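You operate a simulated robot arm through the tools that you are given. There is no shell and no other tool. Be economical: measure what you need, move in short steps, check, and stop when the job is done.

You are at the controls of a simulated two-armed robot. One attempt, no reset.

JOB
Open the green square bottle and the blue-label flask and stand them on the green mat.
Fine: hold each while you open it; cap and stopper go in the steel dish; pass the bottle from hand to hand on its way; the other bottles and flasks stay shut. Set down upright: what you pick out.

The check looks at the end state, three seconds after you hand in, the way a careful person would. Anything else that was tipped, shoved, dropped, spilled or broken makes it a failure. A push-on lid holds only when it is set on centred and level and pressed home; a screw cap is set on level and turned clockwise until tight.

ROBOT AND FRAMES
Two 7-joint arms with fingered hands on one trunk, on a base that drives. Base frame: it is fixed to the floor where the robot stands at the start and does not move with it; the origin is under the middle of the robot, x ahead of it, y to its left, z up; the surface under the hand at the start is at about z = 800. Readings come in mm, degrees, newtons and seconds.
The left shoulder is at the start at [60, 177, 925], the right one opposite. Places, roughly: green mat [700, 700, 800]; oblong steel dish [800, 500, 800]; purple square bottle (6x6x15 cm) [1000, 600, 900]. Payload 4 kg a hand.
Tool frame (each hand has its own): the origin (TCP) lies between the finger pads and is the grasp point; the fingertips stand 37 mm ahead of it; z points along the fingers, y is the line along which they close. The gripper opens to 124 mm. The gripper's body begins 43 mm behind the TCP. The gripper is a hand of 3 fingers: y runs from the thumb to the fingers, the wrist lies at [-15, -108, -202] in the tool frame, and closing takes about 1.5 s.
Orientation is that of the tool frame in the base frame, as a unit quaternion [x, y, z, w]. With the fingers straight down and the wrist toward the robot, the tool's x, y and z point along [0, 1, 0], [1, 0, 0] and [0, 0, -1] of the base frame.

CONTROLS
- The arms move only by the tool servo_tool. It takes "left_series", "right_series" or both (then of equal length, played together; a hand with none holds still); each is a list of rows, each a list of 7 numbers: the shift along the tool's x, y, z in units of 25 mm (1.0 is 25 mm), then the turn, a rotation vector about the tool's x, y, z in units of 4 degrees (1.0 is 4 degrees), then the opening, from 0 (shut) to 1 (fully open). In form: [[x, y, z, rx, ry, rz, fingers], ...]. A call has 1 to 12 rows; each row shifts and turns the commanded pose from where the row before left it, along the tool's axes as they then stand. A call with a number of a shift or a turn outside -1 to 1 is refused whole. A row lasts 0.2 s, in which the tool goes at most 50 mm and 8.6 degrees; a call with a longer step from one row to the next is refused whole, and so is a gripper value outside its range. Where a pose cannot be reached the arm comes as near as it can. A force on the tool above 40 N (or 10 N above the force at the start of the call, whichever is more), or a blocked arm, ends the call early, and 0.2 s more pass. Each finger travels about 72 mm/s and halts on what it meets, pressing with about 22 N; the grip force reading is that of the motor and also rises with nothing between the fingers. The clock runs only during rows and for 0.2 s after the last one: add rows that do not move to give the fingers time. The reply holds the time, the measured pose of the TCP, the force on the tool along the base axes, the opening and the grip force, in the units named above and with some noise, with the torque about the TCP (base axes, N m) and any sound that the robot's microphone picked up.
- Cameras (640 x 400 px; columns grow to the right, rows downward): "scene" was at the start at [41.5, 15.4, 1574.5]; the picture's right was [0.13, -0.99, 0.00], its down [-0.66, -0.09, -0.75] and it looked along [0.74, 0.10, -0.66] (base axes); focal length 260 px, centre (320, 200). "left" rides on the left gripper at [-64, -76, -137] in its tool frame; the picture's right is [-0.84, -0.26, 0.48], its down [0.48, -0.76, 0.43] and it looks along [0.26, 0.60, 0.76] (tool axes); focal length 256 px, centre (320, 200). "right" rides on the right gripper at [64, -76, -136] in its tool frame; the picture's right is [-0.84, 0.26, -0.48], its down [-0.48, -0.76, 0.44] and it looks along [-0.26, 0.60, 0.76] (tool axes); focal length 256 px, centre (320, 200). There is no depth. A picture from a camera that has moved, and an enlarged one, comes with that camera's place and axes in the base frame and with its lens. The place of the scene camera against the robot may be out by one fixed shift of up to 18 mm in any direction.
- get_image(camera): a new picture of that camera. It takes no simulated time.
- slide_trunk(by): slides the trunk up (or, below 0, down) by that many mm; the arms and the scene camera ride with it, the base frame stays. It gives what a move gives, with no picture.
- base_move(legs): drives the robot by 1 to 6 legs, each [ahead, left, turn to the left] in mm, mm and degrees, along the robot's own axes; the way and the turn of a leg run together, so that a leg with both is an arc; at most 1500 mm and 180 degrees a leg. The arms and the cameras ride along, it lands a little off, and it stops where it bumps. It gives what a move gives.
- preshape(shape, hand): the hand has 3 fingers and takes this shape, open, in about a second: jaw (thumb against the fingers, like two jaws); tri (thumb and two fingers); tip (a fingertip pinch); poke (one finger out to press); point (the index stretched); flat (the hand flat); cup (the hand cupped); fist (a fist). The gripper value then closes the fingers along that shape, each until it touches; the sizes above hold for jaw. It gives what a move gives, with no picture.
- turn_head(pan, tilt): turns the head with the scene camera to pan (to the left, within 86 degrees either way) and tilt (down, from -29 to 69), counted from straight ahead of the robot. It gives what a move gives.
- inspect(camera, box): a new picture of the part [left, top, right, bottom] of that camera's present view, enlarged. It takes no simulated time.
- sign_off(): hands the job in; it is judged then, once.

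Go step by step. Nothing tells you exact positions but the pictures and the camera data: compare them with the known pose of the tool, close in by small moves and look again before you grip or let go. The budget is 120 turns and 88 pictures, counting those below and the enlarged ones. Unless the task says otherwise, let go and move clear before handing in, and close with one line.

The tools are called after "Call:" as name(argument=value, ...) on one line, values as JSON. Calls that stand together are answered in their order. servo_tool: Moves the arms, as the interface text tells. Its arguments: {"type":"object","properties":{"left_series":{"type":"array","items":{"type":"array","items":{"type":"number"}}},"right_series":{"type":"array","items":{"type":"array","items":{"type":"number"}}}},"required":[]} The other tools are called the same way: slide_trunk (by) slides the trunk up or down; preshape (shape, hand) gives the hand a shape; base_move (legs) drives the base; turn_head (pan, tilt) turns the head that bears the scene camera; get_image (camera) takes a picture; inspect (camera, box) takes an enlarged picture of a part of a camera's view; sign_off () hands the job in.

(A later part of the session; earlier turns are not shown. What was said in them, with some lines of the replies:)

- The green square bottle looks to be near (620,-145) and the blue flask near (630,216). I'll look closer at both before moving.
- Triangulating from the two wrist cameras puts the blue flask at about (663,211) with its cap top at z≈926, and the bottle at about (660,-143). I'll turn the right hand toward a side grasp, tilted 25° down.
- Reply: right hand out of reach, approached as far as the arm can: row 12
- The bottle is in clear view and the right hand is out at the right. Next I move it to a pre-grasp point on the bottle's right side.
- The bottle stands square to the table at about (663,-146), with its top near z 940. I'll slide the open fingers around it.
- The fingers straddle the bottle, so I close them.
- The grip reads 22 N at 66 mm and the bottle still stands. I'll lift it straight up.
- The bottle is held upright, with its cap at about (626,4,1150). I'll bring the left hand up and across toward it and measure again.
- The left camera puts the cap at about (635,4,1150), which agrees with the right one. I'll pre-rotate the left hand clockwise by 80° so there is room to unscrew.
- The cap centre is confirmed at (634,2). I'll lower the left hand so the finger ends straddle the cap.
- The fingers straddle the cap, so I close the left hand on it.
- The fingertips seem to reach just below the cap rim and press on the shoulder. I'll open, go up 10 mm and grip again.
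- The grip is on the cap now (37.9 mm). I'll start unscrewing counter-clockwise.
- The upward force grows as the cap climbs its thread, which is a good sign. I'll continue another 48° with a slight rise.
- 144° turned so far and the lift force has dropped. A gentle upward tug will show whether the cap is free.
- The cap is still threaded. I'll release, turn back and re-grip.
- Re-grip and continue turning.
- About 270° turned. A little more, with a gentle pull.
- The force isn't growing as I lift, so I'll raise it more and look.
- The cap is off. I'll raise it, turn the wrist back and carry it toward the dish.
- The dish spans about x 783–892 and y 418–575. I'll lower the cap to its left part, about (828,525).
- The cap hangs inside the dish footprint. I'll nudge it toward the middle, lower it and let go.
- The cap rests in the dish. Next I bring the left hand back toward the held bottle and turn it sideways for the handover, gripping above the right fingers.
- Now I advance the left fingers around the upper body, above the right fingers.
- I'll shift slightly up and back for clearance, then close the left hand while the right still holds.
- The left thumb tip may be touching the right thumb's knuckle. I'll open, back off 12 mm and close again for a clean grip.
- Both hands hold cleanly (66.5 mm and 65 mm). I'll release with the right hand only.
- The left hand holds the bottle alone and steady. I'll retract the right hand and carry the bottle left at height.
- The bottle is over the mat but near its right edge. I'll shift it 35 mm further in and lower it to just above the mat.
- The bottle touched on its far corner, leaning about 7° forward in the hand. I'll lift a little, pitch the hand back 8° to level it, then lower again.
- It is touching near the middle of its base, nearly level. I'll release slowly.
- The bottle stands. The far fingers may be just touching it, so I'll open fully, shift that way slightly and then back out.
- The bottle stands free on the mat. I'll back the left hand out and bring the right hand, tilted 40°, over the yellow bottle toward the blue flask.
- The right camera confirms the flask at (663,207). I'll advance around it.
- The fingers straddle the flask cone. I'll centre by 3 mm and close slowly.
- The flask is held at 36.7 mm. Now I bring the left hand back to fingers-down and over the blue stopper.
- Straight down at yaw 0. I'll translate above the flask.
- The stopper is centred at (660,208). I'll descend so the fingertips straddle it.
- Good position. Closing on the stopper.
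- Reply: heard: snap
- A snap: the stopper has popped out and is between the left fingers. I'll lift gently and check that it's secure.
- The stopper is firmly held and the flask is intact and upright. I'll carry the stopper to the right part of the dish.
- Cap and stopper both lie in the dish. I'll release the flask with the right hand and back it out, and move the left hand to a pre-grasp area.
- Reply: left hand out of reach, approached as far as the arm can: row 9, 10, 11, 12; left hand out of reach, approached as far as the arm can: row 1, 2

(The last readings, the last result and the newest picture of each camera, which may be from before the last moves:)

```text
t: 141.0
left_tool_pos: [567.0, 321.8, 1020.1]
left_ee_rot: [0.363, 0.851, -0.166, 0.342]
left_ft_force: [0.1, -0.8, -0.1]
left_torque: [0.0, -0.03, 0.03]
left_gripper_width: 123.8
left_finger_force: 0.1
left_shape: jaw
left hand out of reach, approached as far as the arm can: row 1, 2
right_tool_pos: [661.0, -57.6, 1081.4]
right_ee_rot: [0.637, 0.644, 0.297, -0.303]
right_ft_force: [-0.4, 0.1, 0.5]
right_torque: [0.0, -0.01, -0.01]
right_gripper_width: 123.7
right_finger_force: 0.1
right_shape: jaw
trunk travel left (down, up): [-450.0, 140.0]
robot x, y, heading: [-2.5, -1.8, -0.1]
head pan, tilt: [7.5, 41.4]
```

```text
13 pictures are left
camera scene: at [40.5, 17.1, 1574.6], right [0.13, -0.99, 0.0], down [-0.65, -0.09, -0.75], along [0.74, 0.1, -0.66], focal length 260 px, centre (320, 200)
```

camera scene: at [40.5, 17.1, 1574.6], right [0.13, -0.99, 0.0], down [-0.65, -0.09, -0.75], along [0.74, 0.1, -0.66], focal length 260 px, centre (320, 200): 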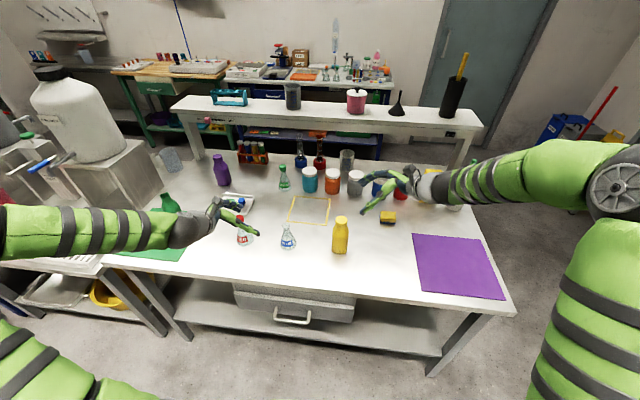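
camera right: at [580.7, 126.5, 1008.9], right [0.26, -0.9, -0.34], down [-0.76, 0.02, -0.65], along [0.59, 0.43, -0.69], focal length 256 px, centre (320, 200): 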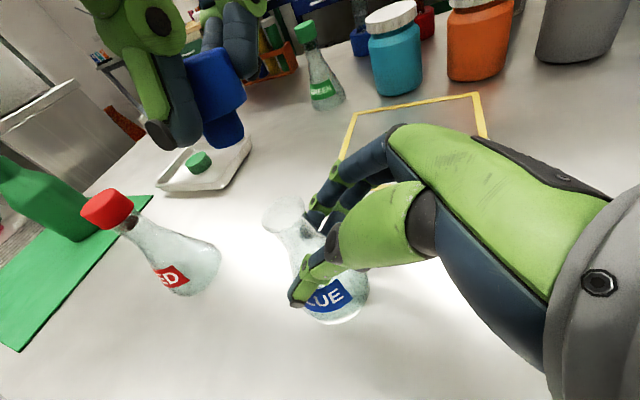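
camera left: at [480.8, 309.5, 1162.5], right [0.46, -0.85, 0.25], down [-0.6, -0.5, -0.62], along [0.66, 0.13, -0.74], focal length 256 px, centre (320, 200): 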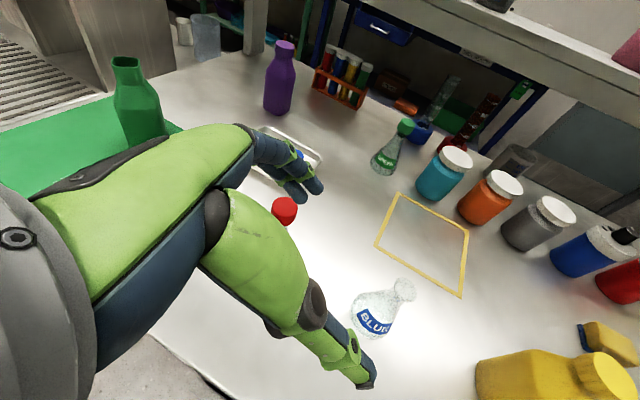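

The open flask stands upright, but yawed this close to the body the arm runs out of reach. I'll yaw the left hand back to point sideways and go to a pre-grasp above-left of the flask.

Call:
servo_tool(left_series=[[0, 0, 0, 0.703, 0.034, 0.7, 1], [0, 0, 0, 0.703, 0.034, 0.7, 1], [0, 0, 0, 0.703, 0.034, 0.7, 1], [0, 0, 0, 0.703, 0.034, 0.7, 1], [0, 0, 0, 0.703, 0.034, 0.7, 1], [0, 0, 0, 0.703, 0.034, 0.7, 1], [0, 0, 0, 0.703, 0.034, 0.7, 1], [0, 0, 0, 0.703, 0.034, 0.7, 1], [0, 0, 0, 0.703, 0.034, 0.7, 1], [0, 0, 0, 0.703, 0.034, 0.7, 1], [0, 0, 0, 0.52, 0.025, 0.53, 1]])

```text
t: 143.4
left_tool_pos: [566.9, 319.1, 1017.8]
left_ee_rot: [0.647, 0.661, -0.281, 0.255]
left_ft_force: [0.9, 1.0, 0.2]
left_torque: [0.02, -0.03, 0.03]
left_gripper_width: 123.8
left_finger_force: 0.1
left_shape: jaw
right_tool_pos: [661.5, -58.8, 1081.7]
right_ee_rot: [0.638, 0.643, 0.296, -0.304]
right_ft_force: [-0.2, 0.0, 0.0]
right_torque: [0.01, 0.04, 0.04]
right_gripper_width: 123.6
right_finger_force: 0.0
right_shape: jaw
trunk travel left (down, up): [-450.0, 140.0]
robot x, y, heading: [0.0, -0.0, -0.2]
head pan, tilt: [7.5, 41.4]
```

Call:
servo_tool(left_series=[[0, 0, 0, -0.43, 0, 0.42, 1], [0.05, 0.89, 0.3, 0, 0, 0, 1], [0.05, 0.89, 0.3, 0, 0, 0, 1], [0.05, 0.89, 0.3, 0, 0, 0, 0.8], [0.05, 0.89, 0.3, 0, 0, 0, 0.7], [0, 0, 0, 0, 0, 0, 0.7]])

Call:
get_image(camera="left")

```text
t: 144.8
left_tool_pos: [656.4, 303.2, 996.0]
left_ee_rot: [0.654, 0.655, -0.266, 0.27]
left_ft_force: [1.2, 0.1, -0.2]
left_torque: [-0.02, 0.0, -0.06]
left_gripper_width: 87.1
left_finger_force: 0.0
left_shape: jaw
right_tool_pos: [661.8, -59.4, 1082.2]
right_ee_rot: [0.638, 0.643, 0.296, -0.303]
right_ft_force: [0.4, -0.7, 0.1]
right_torque: [-0.01, 0.01, 0.0]
right_gripper_width: 123.8
right_finger_force: 0.1
right_shape: jaw
trunk travel left (down, up): [-450.0, 140.0]
robot x, y, heading: [-0.8, 0.8, -0.2]
head pan, tilt: [7.5, 41.4]
```

```text
12 pictures are left
camera left: at [579.8, 352.6, 1137.4], right [-0.25, -0.94, 0.24], down [-0.76, 0.04, -0.65], along [0.6, -0.35, -0.72], focal length 256 px, centre (320, 200)
```

left: 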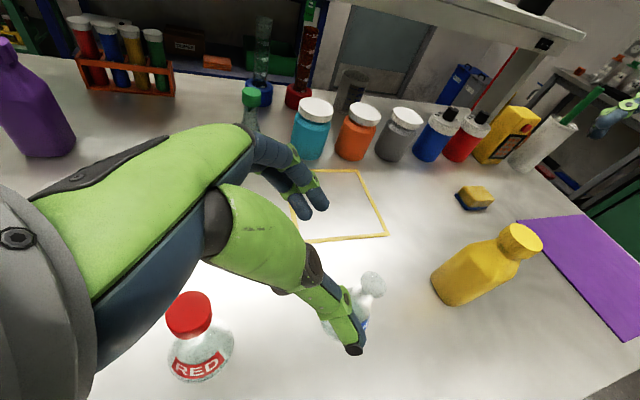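

The flask mouth is at about (658,213). I'll advance to its neck.

Call:
servo_tool(left_series=[[0.04, -0.01, 0.7, 0, 0, 0, 0.65], [0.04, -0.01, 0.7, 0, 0, 0, 0.6], [0.04, 0, 0.7, 0, 0, 0, 0.6], [0.04, 0, 0.7, 0, 0, 0, 0.6], [0.04, 0, 0.7, 0, 0, 0, 0.6], [0.04, 0, 0.7, 0, 0, 0, 0.6], [0.03, 0, 0.7, 0, 0, 0, 0.6]])

Call:
inspect(camera="scene", box=[220, 180, 340, 260])

Call:
inspect(camera="left", box=[240, 160, 480, 360])

```text
t: 146.4
left_tool_pos: [656.5, 221.3, 901.3]
left_ee_rot: [0.653, 0.655, -0.268, 0.269]
left_ft_force: [0.0, -0.7, -0.5]
left_torque: [0.01, -0.01, 0.0]
left_gripper_width: 75.1
left_finger_force: 0.1
left_shape: jaw
right_tool_pos: [662.9, -59.4, 1081.6]
right_ee_rot: [0.637, 0.643, 0.297, -0.303]
right_ft_force: [-0.2, 0.5, 0.2]
right_torque: [-0.01, 0.01, -0.01]
right_gripper_width: 123.7
right_finger_force: 0.0
right_shape: jaw
trunk travel left (down, up): [-450.0, 140.0]
robot x, y, heading: [-0.3, 0.6, 0.0]
head pan, tilt: [7.5, 41.4]
```

```text
5.00 times, centred on (280, 220) of scene
camera zoom: at [41.8, 15.3, 1574.5], right [0.13, -0.99, 0.0], down [-0.66, -0.09, -0.75], along [0.74, 0.1, -0.66], focal length 1298 px, centre (520, 100)
```

zoom: 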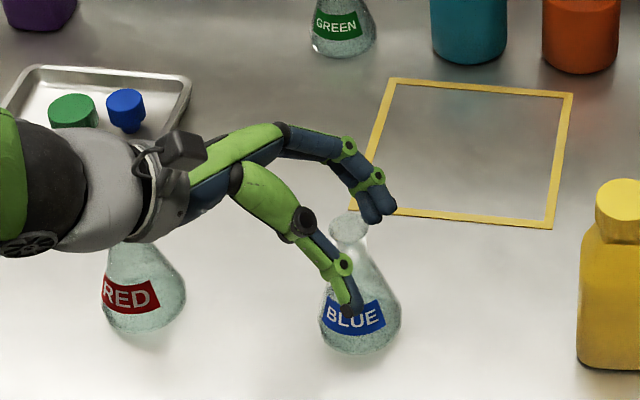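

```text
2.00 times, centred on (360, 260) of left
camera zoom: at [579.5, 272.1, 1043.4], right [-0.25, -0.94, 0.24], down [-0.76, 0.04, -0.65], along [0.6, -0.35, -0.72], focal length 512 px, centre (240, 80)
```

zoom: 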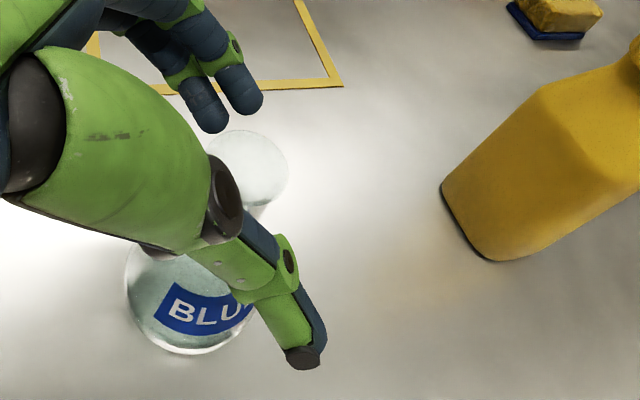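

The fingers straddle the neck. Closing slowly.

Call:
servo_tool(left_series=[[0, 0, 0, 0, 0, 0, 0.5], [0, 0, 0, 0, 0, 0, 0.42], [0, 0, 0, 0, 0, 0, 0.36], [0, 0, 0, 0, 0, 0, 0.31], [0, 0, 0, 0, 0, 0, 0.27], [0, 0, 0, 0, 0, 0, 0.23], [0, 0, 0, 0, 0, 0, 0.19], [0, 0, 0, 0, 0, 0, 0.15], [0, 0, 0, 0, 0, 0, 0], [0, 0, 0, 0, 0, 0, 0], [0, 0, 0, 0, 0, 0, 0]])

Call:
inspect(camera="scene", box=[220, 180, 340, 260])

```text
t: 148.8
left_tool_pos: [656.0, 221.9, 903.1]
left_ee_rot: [0.654, 0.654, -0.267, 0.27]
left_ft_force: [0.5, 0.5, 6.4]
left_torque: [-0.07, -0.18, 0.0]
left_gripper_width: 20.7
left_finger_force: 21.7
left_shape: jaw
right_tool_pos: [661.1, -60.1, 1081.0]
right_ee_rot: [0.639, 0.642, 0.296, -0.303]
right_ft_force: [0.7, -0.3, -0.4]
right_torque: [-0.01, 0.0, 0.04]
right_gripper_width: 123.7
right_finger_force: 0.0
right_shape: jaw
trunk travel left (down, up): [-450.0, 140.0]
robot x, y, heading: [-1.8, 1.7, 0.2]
head pan, tilt: [7.5, 41.4]
```

```text
5.00 times, centred on (280, 220) of scene
camera zoom: at [41.1, 15.2, 1574.5], right [0.13, -0.99, 0.0], down [-0.66, -0.09, -0.75], along [0.74, 0.1, -0.66], focal length 1298 px, centre (520, 100)
```

zoom: 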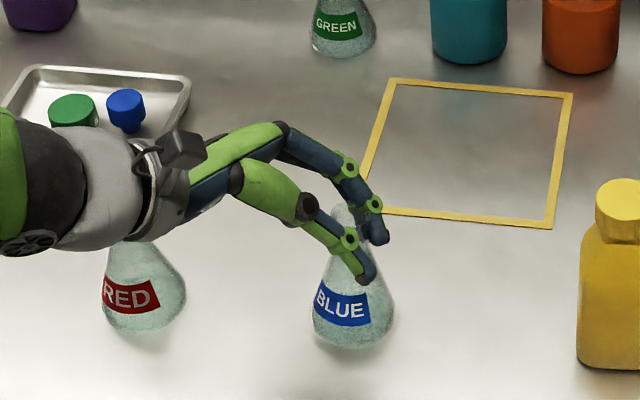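

The neck is gripped (20.7 mm). I'll lift straight up to clear the red flask.

Call:
servo_tool(left_series=[[-0.2, 0, -0.2, 0, 0, 0, 0], [-0.4, 0, -0.4, 0, 0, 0, 0], [-0.6, 0, -0.61, 0, 0, 0, 0], [-0.6, 0, -0.61, 0, 0, 0, 0], [-0.6, 0, -0.61, 0, 0, 0, 0], [-0.6, 0, -0.61, 0, 0, 0, 0], [-0.6, 0, -0.61, 0, 0, 0, 0], [-0.6, 0, -0.61, 0, 0, 0, 0], [-0.6, 0, -0.61, 0, 0, 0, 0]])

Call:
inspect(camera="scene", box=[200, 130, 360, 250])

```text
t: 150.8
left_tool_pos: [657.2, 223.0, 1073.0]
left_ee_rot: [0.653, 0.655, -0.268, 0.269]
left_ft_force: [-0.3, 0.6, -0.7]
left_torque: [0.0, 0.03, -0.01]
left_gripper_width: 19.9
left_finger_force: 21.7
left_shape: jaw
right_tool_pos: [662.4, -60.2, 1082.6]
right_ee_rot: [0.638, 0.643, 0.296, -0.304]
right_ft_force: [-0.3, 0.5, 0.4]
right_torque: [0.0, 0.01, -0.01]
right_gripper_width: 123.6
right_finger_force: 0.0
right_shape: jaw
trunk travel left (down, up): [-450.0, 140.0]
robot x, y, heading: [2.1, -4.1, -0.0]
head pan, tilt: [7.5, 41.4]
```

```text
3.33 times, centred on (280, 190) of scene
camera zoom: at [41.3, 15.2, 1574.5], right [0.13, -0.99, 0.0], down [-0.66, -0.09, -0.75], along [0.74, 0.1, -0.66], focal length 865 px, centre (453, 233)
```

zoom: 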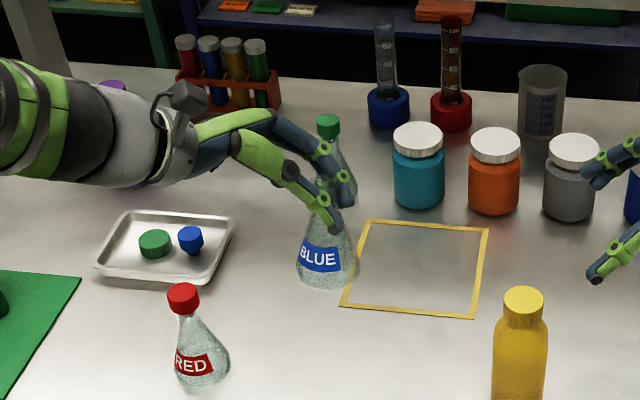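

The flask hangs upright. I'll carry it left, yaw as with the bottle, and bring it over the mat.

Call:
servo_tool(left_series=[[0.5, 0, -0.49, 0, 0, 0, 0], [0.71, 0, -0.7, 0, 0, 0, 0], [0.71, 0, -0.7, 0, 0, 0, 0], [0.71, 0, -0.7, 0, 0, 0, 0], [0.71, 0, -0.7, 0, 0, 0, 0], [0.71, 0, -0.7, 0, 0, 0, 0], [0.71, 0, -0.7, 0, 0, 0, 0], [0.71, 0, -0.7, 0, 0, 0, 0], [0.71, 0, -0.7, 0, 0, 0, 0], [0.4, 0, -0.4, 0, 0, 0, 0]])

Call:
servo_tool(left_series=[[0, 0, 0, -0.5, 0, -0.51, 0], [0, 0, 0, -0.7, 0, -0.713, 0], [0, 0, 0, -0.7, 0, -0.713, 0], [0, 0, 0, -0.7, 0, -0.713, 0], [0, 0, 0, -0.7, 0, -0.713, 0], [0, 0, 0, -0.7, 0, -0.713, 0], [0, 0, 0, -0.7, 0, -0.713, 0], [0, 0, 0, -0.7, 0, -0.713, 0], [0, 0, 0, -0.7, 0, -0.713, 0], [0, 0, 0, -0.7, 0, -0.713, 0], [0, 0, 0, -0.7, 0, -0.713, 0], [0, 0, 0, 0, 0, 0, 0]])

Call:
get_image(camera="scene")

```text
t: 153.0
left_tool_pos: [657.3, 454.9, 1072.1]
left_ee_rot: [0.653, 0.656, -0.268, 0.268]
left_ft_force: [-0.3, 0.7, -1.4]
left_torque: [-0.03, 0.01, -0.02]
left_gripper_width: 19.9
left_finger_force: 21.7
left_shape: jaw
right_tool_pos: [661.2, -58.9, 1080.9]
right_ee_rot: [0.637, 0.643, 0.298, -0.303]
right_ft_force: [-0.3, -0.4, -0.1]
right_torque: [0.0, -0.03, 0.02]
right_gripper_width: 123.7
right_finger_force: 0.0
right_shape: jaw
trunk travel left (down, up): [-450.0, 140.0]
robot x, y, heading: [0.8, -1.1, -0.0]
head pan, tilt: [7.5, 41.4]
```

```text
t: 155.6
left_tool_pos: [655.4, 451.5, 1072.0]
left_ee_rot: [0.368, 0.849, -0.152, 0.347]
left_ft_force: [0.0, -0.7, -1.5]
left_torque: [0.01, 0.02, -0.05]
left_gripper_width: 19.9
left_finger_force: 22.2
left_shape: jaw
right_tool_pos: [662.3, -58.8, 1082.6]
right_ee_rot: [0.638, 0.642, 0.297, -0.304]
right_ft_force: [0.1, -0.5, -0.2]
right_torque: [0.02, -0.01, -0.01]
right_gripper_width: 123.4
right_finger_force: 0.1
right_shape: jaw
trunk travel left (down, up): [-450.0, 140.0]
robot x, y, heading: [0.6, -2.6, -0.1]
head pan, tilt: [7.5, 41.4]
```

```text
7 pictures are left
camera scene: at [41.7, 15.4, 1574.5], right [0.13, -0.99, 0.0], down [-0.66, -0.09, -0.75], along [0.74, 0.1, -0.66], focal length 260 px, centre (320, 200)
```

scene: 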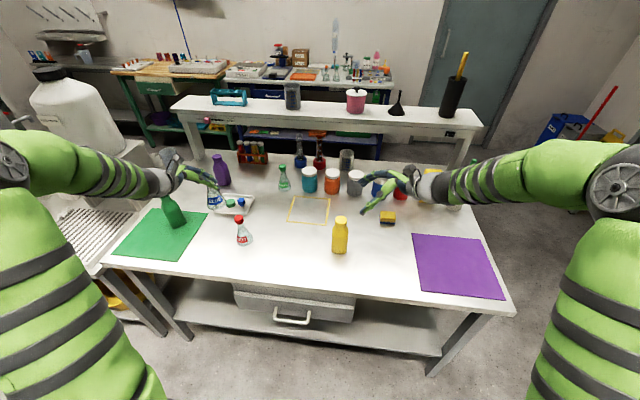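

Call:
servo_tool(left_series=[[0.4, 0.35, -0.39, 0, 0, 0, 0], [0.675, 0.597, -0.663, 0, 0, 0, 0], [0.675, 0.597, -0.663, 0, 0, 0, 0], [0.675, 0.597, -0.663, 0, 0, 0, 0], [0.675, 0.597, -0.663, 0, 0, 0, 0], [0.675, 0.597, -0.663, 0, 0, 0, 0], [0.675, 0.597, -0.663, 0, 0, 0, 0], [0.675, 0.597, -0.663, 0, 0, 0, 0], [0.675, 0.597, -0.663, 0, 0, 0, 0], [0.675, 0.597, -0.663, 0, 0, 0, 0], [0.27, 0.25, -0.27, 0, 0, 0, 0]])

Call:
servo_tool(left_series=[[0.4, 0, 0.41, 0, 0, 0, 0], [0.56, 0, 0.57, 0, 0, 0, 0], [0.56, 0, 0.57, 0, 0, 0, 0], [0.56, 0, 0.57, 0, 0, 0, 0], [0.56, 0, 0.57, 0, 0, 0, 0], [0.5, 0, 0.51, 0, 0, 0, 0]])

Call:
inspect(camera="scene", box=[90, 140, 250, 280])

```text
t: 158.0
left_tool_pos: [603.3, 727.7, 1071.8]
left_ee_rot: [0.369, 0.849, -0.152, 0.347]
left_ft_force: [1.2, -0.2, -0.2]
left_torque: [0.0, 0.01, -0.02]
left_gripper_width: 19.7
left_finger_force: 21.9
left_shape: jaw
right_tool_pos: [663.1, -59.0, 1081.4]
right_ee_rot: [0.638, 0.643, 0.296, -0.303]
right_ft_force: [0.1, 0.6, -0.1]
right_torque: [-0.02, 0.01, -0.02]
right_gripper_width: 123.8
right_finger_force: 0.0
right_shape: jaw
trunk travel left (down, up): [-450.0, 140.0]
robot x, y, heading: [-0.8, 2.4, 0.1]
head pan, tilt: [7.5, 41.4]
```

```text
t: 159.4
left_tool_pos: [602.4, 726.0, 958.1]
left_ee_rot: [0.369, 0.848, -0.152, 0.348]
left_ft_force: [-0.9, 0.6, -0.6]
left_torque: [0.02, -0.01, 0.01]
left_gripper_width: 19.5
left_finger_force: 21.8
left_shape: jaw
right_tool_pos: [662.3, -59.1, 1081.4]
right_ee_rot: [0.638, 0.643, 0.297, -0.303]
right_ft_force: [-0.6, -0.6, 0.2]
right_torque: [0.02, -0.03, -0.01]
right_gripper_width: 123.4
right_finger_force: 0.0
right_shape: jaw
trunk travel left (down, up): [-450.0, 140.0]
robot x, y, heading: [-0.8, 2.8, -0.0]
head pan, tilt: [7.5, 41.4]
```

```text
2.86 times, centred on (170, 210) of scene
camera zoom: at [41.7, 15.6, 1574.5], right [0.13, -0.99, 0.0], down [-0.66, -0.09, -0.75], along [0.74, 0.1, -0.66], focal length 742 px, centre (749, 171)
```

zoom: 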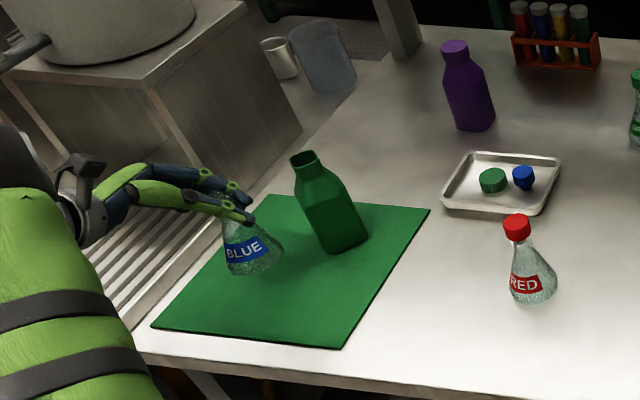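

The flask is well over the mat beside the bottle. I'll lower it to near contact, then in fine steps.

Call:
servo_tool(left_series=[[0.42, 0, 0.43, 0, 0, 0, 0], [0.42, 0, 0.43, 0, 0, 0, 0], [0.3, 0, 0.3, 0, 0, 0, 0], [0.14, 0, 0.14, 0, 0, 0, 0]])

Call:
servo_tool(left_series=[[0.06, 0, 0.06, 0, 0, 0, 0], [0.06, 0, 0.06, 0, 0, 0, 0], [0.06, 0, 0.06, 0, 0, 0, 0]])

```text
t: 160.4
left_tool_pos: [603.8, 726.2, 912.5]
left_ee_rot: [0.368, 0.848, -0.151, 0.349]
left_ft_force: [0.2, 0.7, -1.0]
left_torque: [-0.02, 0.02, -0.01]
left_gripper_width: 19.6
left_finger_force: 21.7
left_shape: jaw
right_tool_pos: [661.0, -59.6, 1080.7]
right_ee_rot: [0.638, 0.643, 0.296, -0.304]
right_ft_force: [0.5, -0.2, 0.8]
right_torque: [0.0, 0.01, -0.03]
right_gripper_width: 123.6
right_finger_force: 0.0
right_shape: jaw
trunk travel left (down, up): [-450.0, 140.0]
robot x, y, heading: [-0.5, 3.7, -0.0]
head pan, tilt: [7.5, 41.4]
```

```text
t: 161.2
left_tool_pos: [604.1, 727.0, 908.3]
left_ee_rot: [0.369, 0.848, -0.151, 0.348]
left_ft_force: [-0.1, -1.4, 3.7]
left_torque: [0.01, -0.08, 0.02]
left_gripper_width: 19.7
left_finger_force: 22.2
left_shape: jaw
right_tool_pos: [662.7, -59.4, 1081.8]
right_ee_rot: [0.638, 0.642, 0.297, -0.303]
right_ft_force: [-0.1, -0.1, -0.6]
right_torque: [0.03, 0.02, -0.02]
right_gripper_width: 123.7
right_finger_force: 0.0
right_shape: jaw
trunk travel left (down, up): [-450.0, 140.0]
robot x, y, heading: [-1.0, 1.8, 0.1]
head pan, tilt: [7.5, 41.4]
```

Call:
inspect(camera="scene", box=[120, 180, 210, 250])

```text
5.71 times, centred on (165, 215) of scene
camera zoom: at [41.2, 15.1, 1574.6], right [0.13, -0.99, 0.0], down [-0.66, -0.09, -0.75], along [0.74, 0.1, -0.66], focal length 1483 px, centre (1206, 114)
```

zoom: 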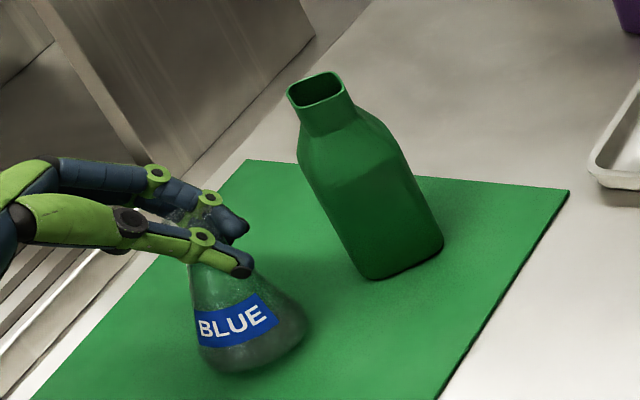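

The flask leans perhaps 4–5° forward in the fingers. I'll lift 3 mm, pitch back 4°, lower again, then release slowly.

Call:
servo_tool(left_series=[[-0.08, 0, -0.08, 0, 0, 0, 0], [0, 0, 0, 0, -1, 0, 0], [0, 0, 0, 0, 0, 0, 0], [0.08, 0, 0.07, 0, 0, 0, 0], [0.06, 0, 0.06, 0, 0, 0, 0]])

```text
t: 162.4
left_tool_pos: [603.4, 727.3, 908.6]
left_ee_rot: [0.364, 0.836, -0.164, 0.377]
left_ft_force: [-0.5, -2.3, 10.7]
left_torque: [0.0, -0.19, -0.04]
left_gripper_width: 19.3
left_finger_force: 22.0
left_shape: jaw
right_tool_pos: [660.1, -60.1, 1081.6]
right_ee_rot: [0.638, 0.643, 0.297, -0.303]
right_ft_force: [-0.4, -0.2, 0.1]
right_torque: [0.0, 0.02, 0.0]
right_gripper_width: 123.8
right_finger_force: 0.1
right_shape: jaw
trunk travel left (down, up): [-450.0, 140.0]
robot x, y, heading: [-1.5, 1.4, -0.0]
head pan, tilt: [7.5, 41.4]
```

Contact is inside the base, so it is only a small lean. I'll relieve the pressure and release slowly; the wide base will settle flat.

Call:
servo_tool(left_series=[[-0.02, 0, -0.02, 0, 0, 0, 0], [0, 0, 0, 0, 0, 0, 0.17], [0, 0, 0, 0, 0, 0, 0.19], [0, 0, 0, 0, 0, 0, 0.22], [0, 0, 0, 0, 0, 0, 0.26], [0, 0, 0, 0, 0, 0, 0.32], [0, 0, 0, 0, 0, 0, 0.4], [0, 0, 0, 0, 0, 0, 0.5], [0, 0, 0, 0, 0, 0, 0.6], [0, 0, 0, 0, 0, 0, 0.6]])

Call:
inspect(camera="scene", box=[120, 180, 210, 250])

```text
t: 164.6
left_tool_pos: [603.2, 727.2, 906.5]
left_ee_rot: [0.362, 0.836, -0.165, 0.377]
left_ft_force: [0.4, -0.1, 0.2]
left_torque: [-0.01, 0.02, 0.0]
left_gripper_width: 73.8
left_finger_force: 0.0
left_shape: jaw
right_tool_pos: [661.5, -60.3, 1082.4]
right_ee_rot: [0.638, 0.643, 0.296, -0.303]
right_ft_force: [-0.2, 0.2, 0.2]
right_torque: [0.0, -0.01, 0.0]
right_gripper_width: 123.6
right_finger_force: 0.1
right_shape: jaw
trunk travel left (down, up): [-450.0, 140.0]
robot x, y, heading: [1.9, -1.0, 0.3]
head pan, tilt: [7.5, 41.4]
```

```text
5.71 times, centred on (165, 215) of scene
camera zoom: at [41.6, 15.4, 1574.5], right [0.13, -0.99, 0.0], down [-0.66, -0.09, -0.75], along [0.74, 0.1, -0.66], focal length 1483 px, centre (1206, 114)
```

zoom: 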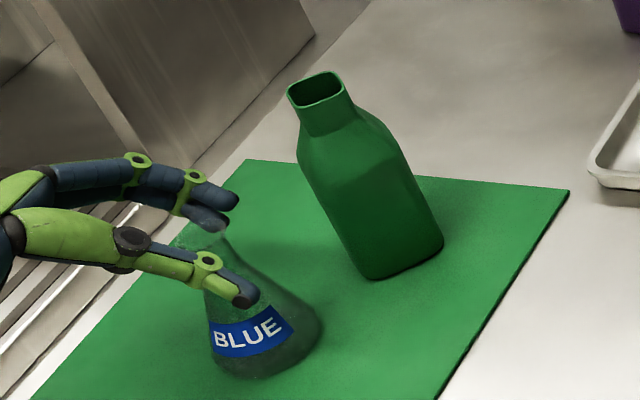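

The flask stands free. I'll open wider and back out along the fingers.

Call:
servo_tool(left_series=[[0, 0, 0, 0, 0, 0, 0.7], [0, 0, 0, 0, 0, 0, 0.85], [0, 0, 0, 0, 0, 0, 0.85], [0, 0, -0.4, 0, 0, 0, 0.85], [0, 0, -0.6, 0, 0, 0, 0.85], [0, 0, -0.8, 0, 0, 0, 0.85], [0, 0, -1, 0, 0, 0, 0.85], [0, 0, -1, 0, 0, 0, 0.85], [0, 0, -1, 0, 0, 0, 0.85], [0, 0, -1, 0, 0, 0, 0.85]])

Call:
inspect(camera="scene", box=[100, 130, 260, 270])

Call:
get_image(camera="scene")

```text
t: 166.8
left_tool_pos: [528.8, 806.2, 1001.4]
left_ee_rot: [0.362, 0.837, -0.165, 0.377]
left_ft_force: [0.2, 0.0, -0.6]
left_torque: [0.01, 0.0, 0.01]
left_gripper_width: 104.9
left_finger_force: 0.0
left_shape: jaw
right_tool_pos: [661.6, -59.1, 1080.7]
right_ee_rot: [0.638, 0.643, 0.296, -0.303]
right_ft_force: [0.6, 0.2, 0.6]
right_torque: [0.0, -0.02, 0.0]
right_gripper_width: 123.4
right_finger_force: 0.2
right_shape: jaw
trunk travel left (down, up): [-450.0, 140.0]
robot x, y, heading: [3.1, 0.9, -0.1]
head pan, tilt: [7.5, 41.4]
```

```text
2.86 times, centred on (180, 200) of scene
camera zoom: at [41.2, 15.5, 1574.5], right [0.13, -0.99, 0.0], down [-0.66, -0.09, -0.75], along [0.74, 0.1, -0.66], focal length 742 px, centre (720, 200)
```

zoom: 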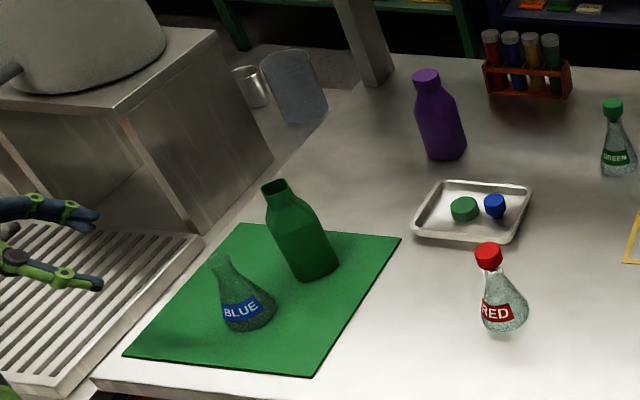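

```text
2 pictures are left
camera scene: at [41.2, 15.5, 1574.5], right [0.13, -0.99, 0.0], down [-0.66, -0.09, -0.75], along [0.74, 0.1, -0.66], focal length 260 px, centre (320, 200)
```

scene: 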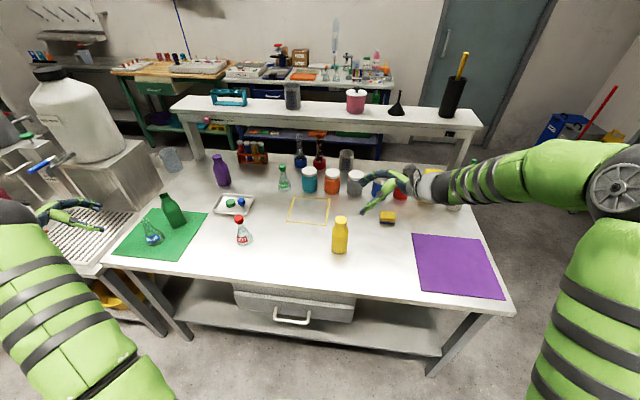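

The open bottle and the open flask both stand upright on the green mat. Cap and stopper lie in the dish, both hands are clear and everything else is undisturbed, so I'm handing in.

Call:
sign_off()

```text
The job is handed in.
```

The green square bottle and the blue-label flask both stand open and upright on the green mat. The cap and stopper are in the steel dish, and the other bottles and flasks are still shut and look undisturbed in the last picture.
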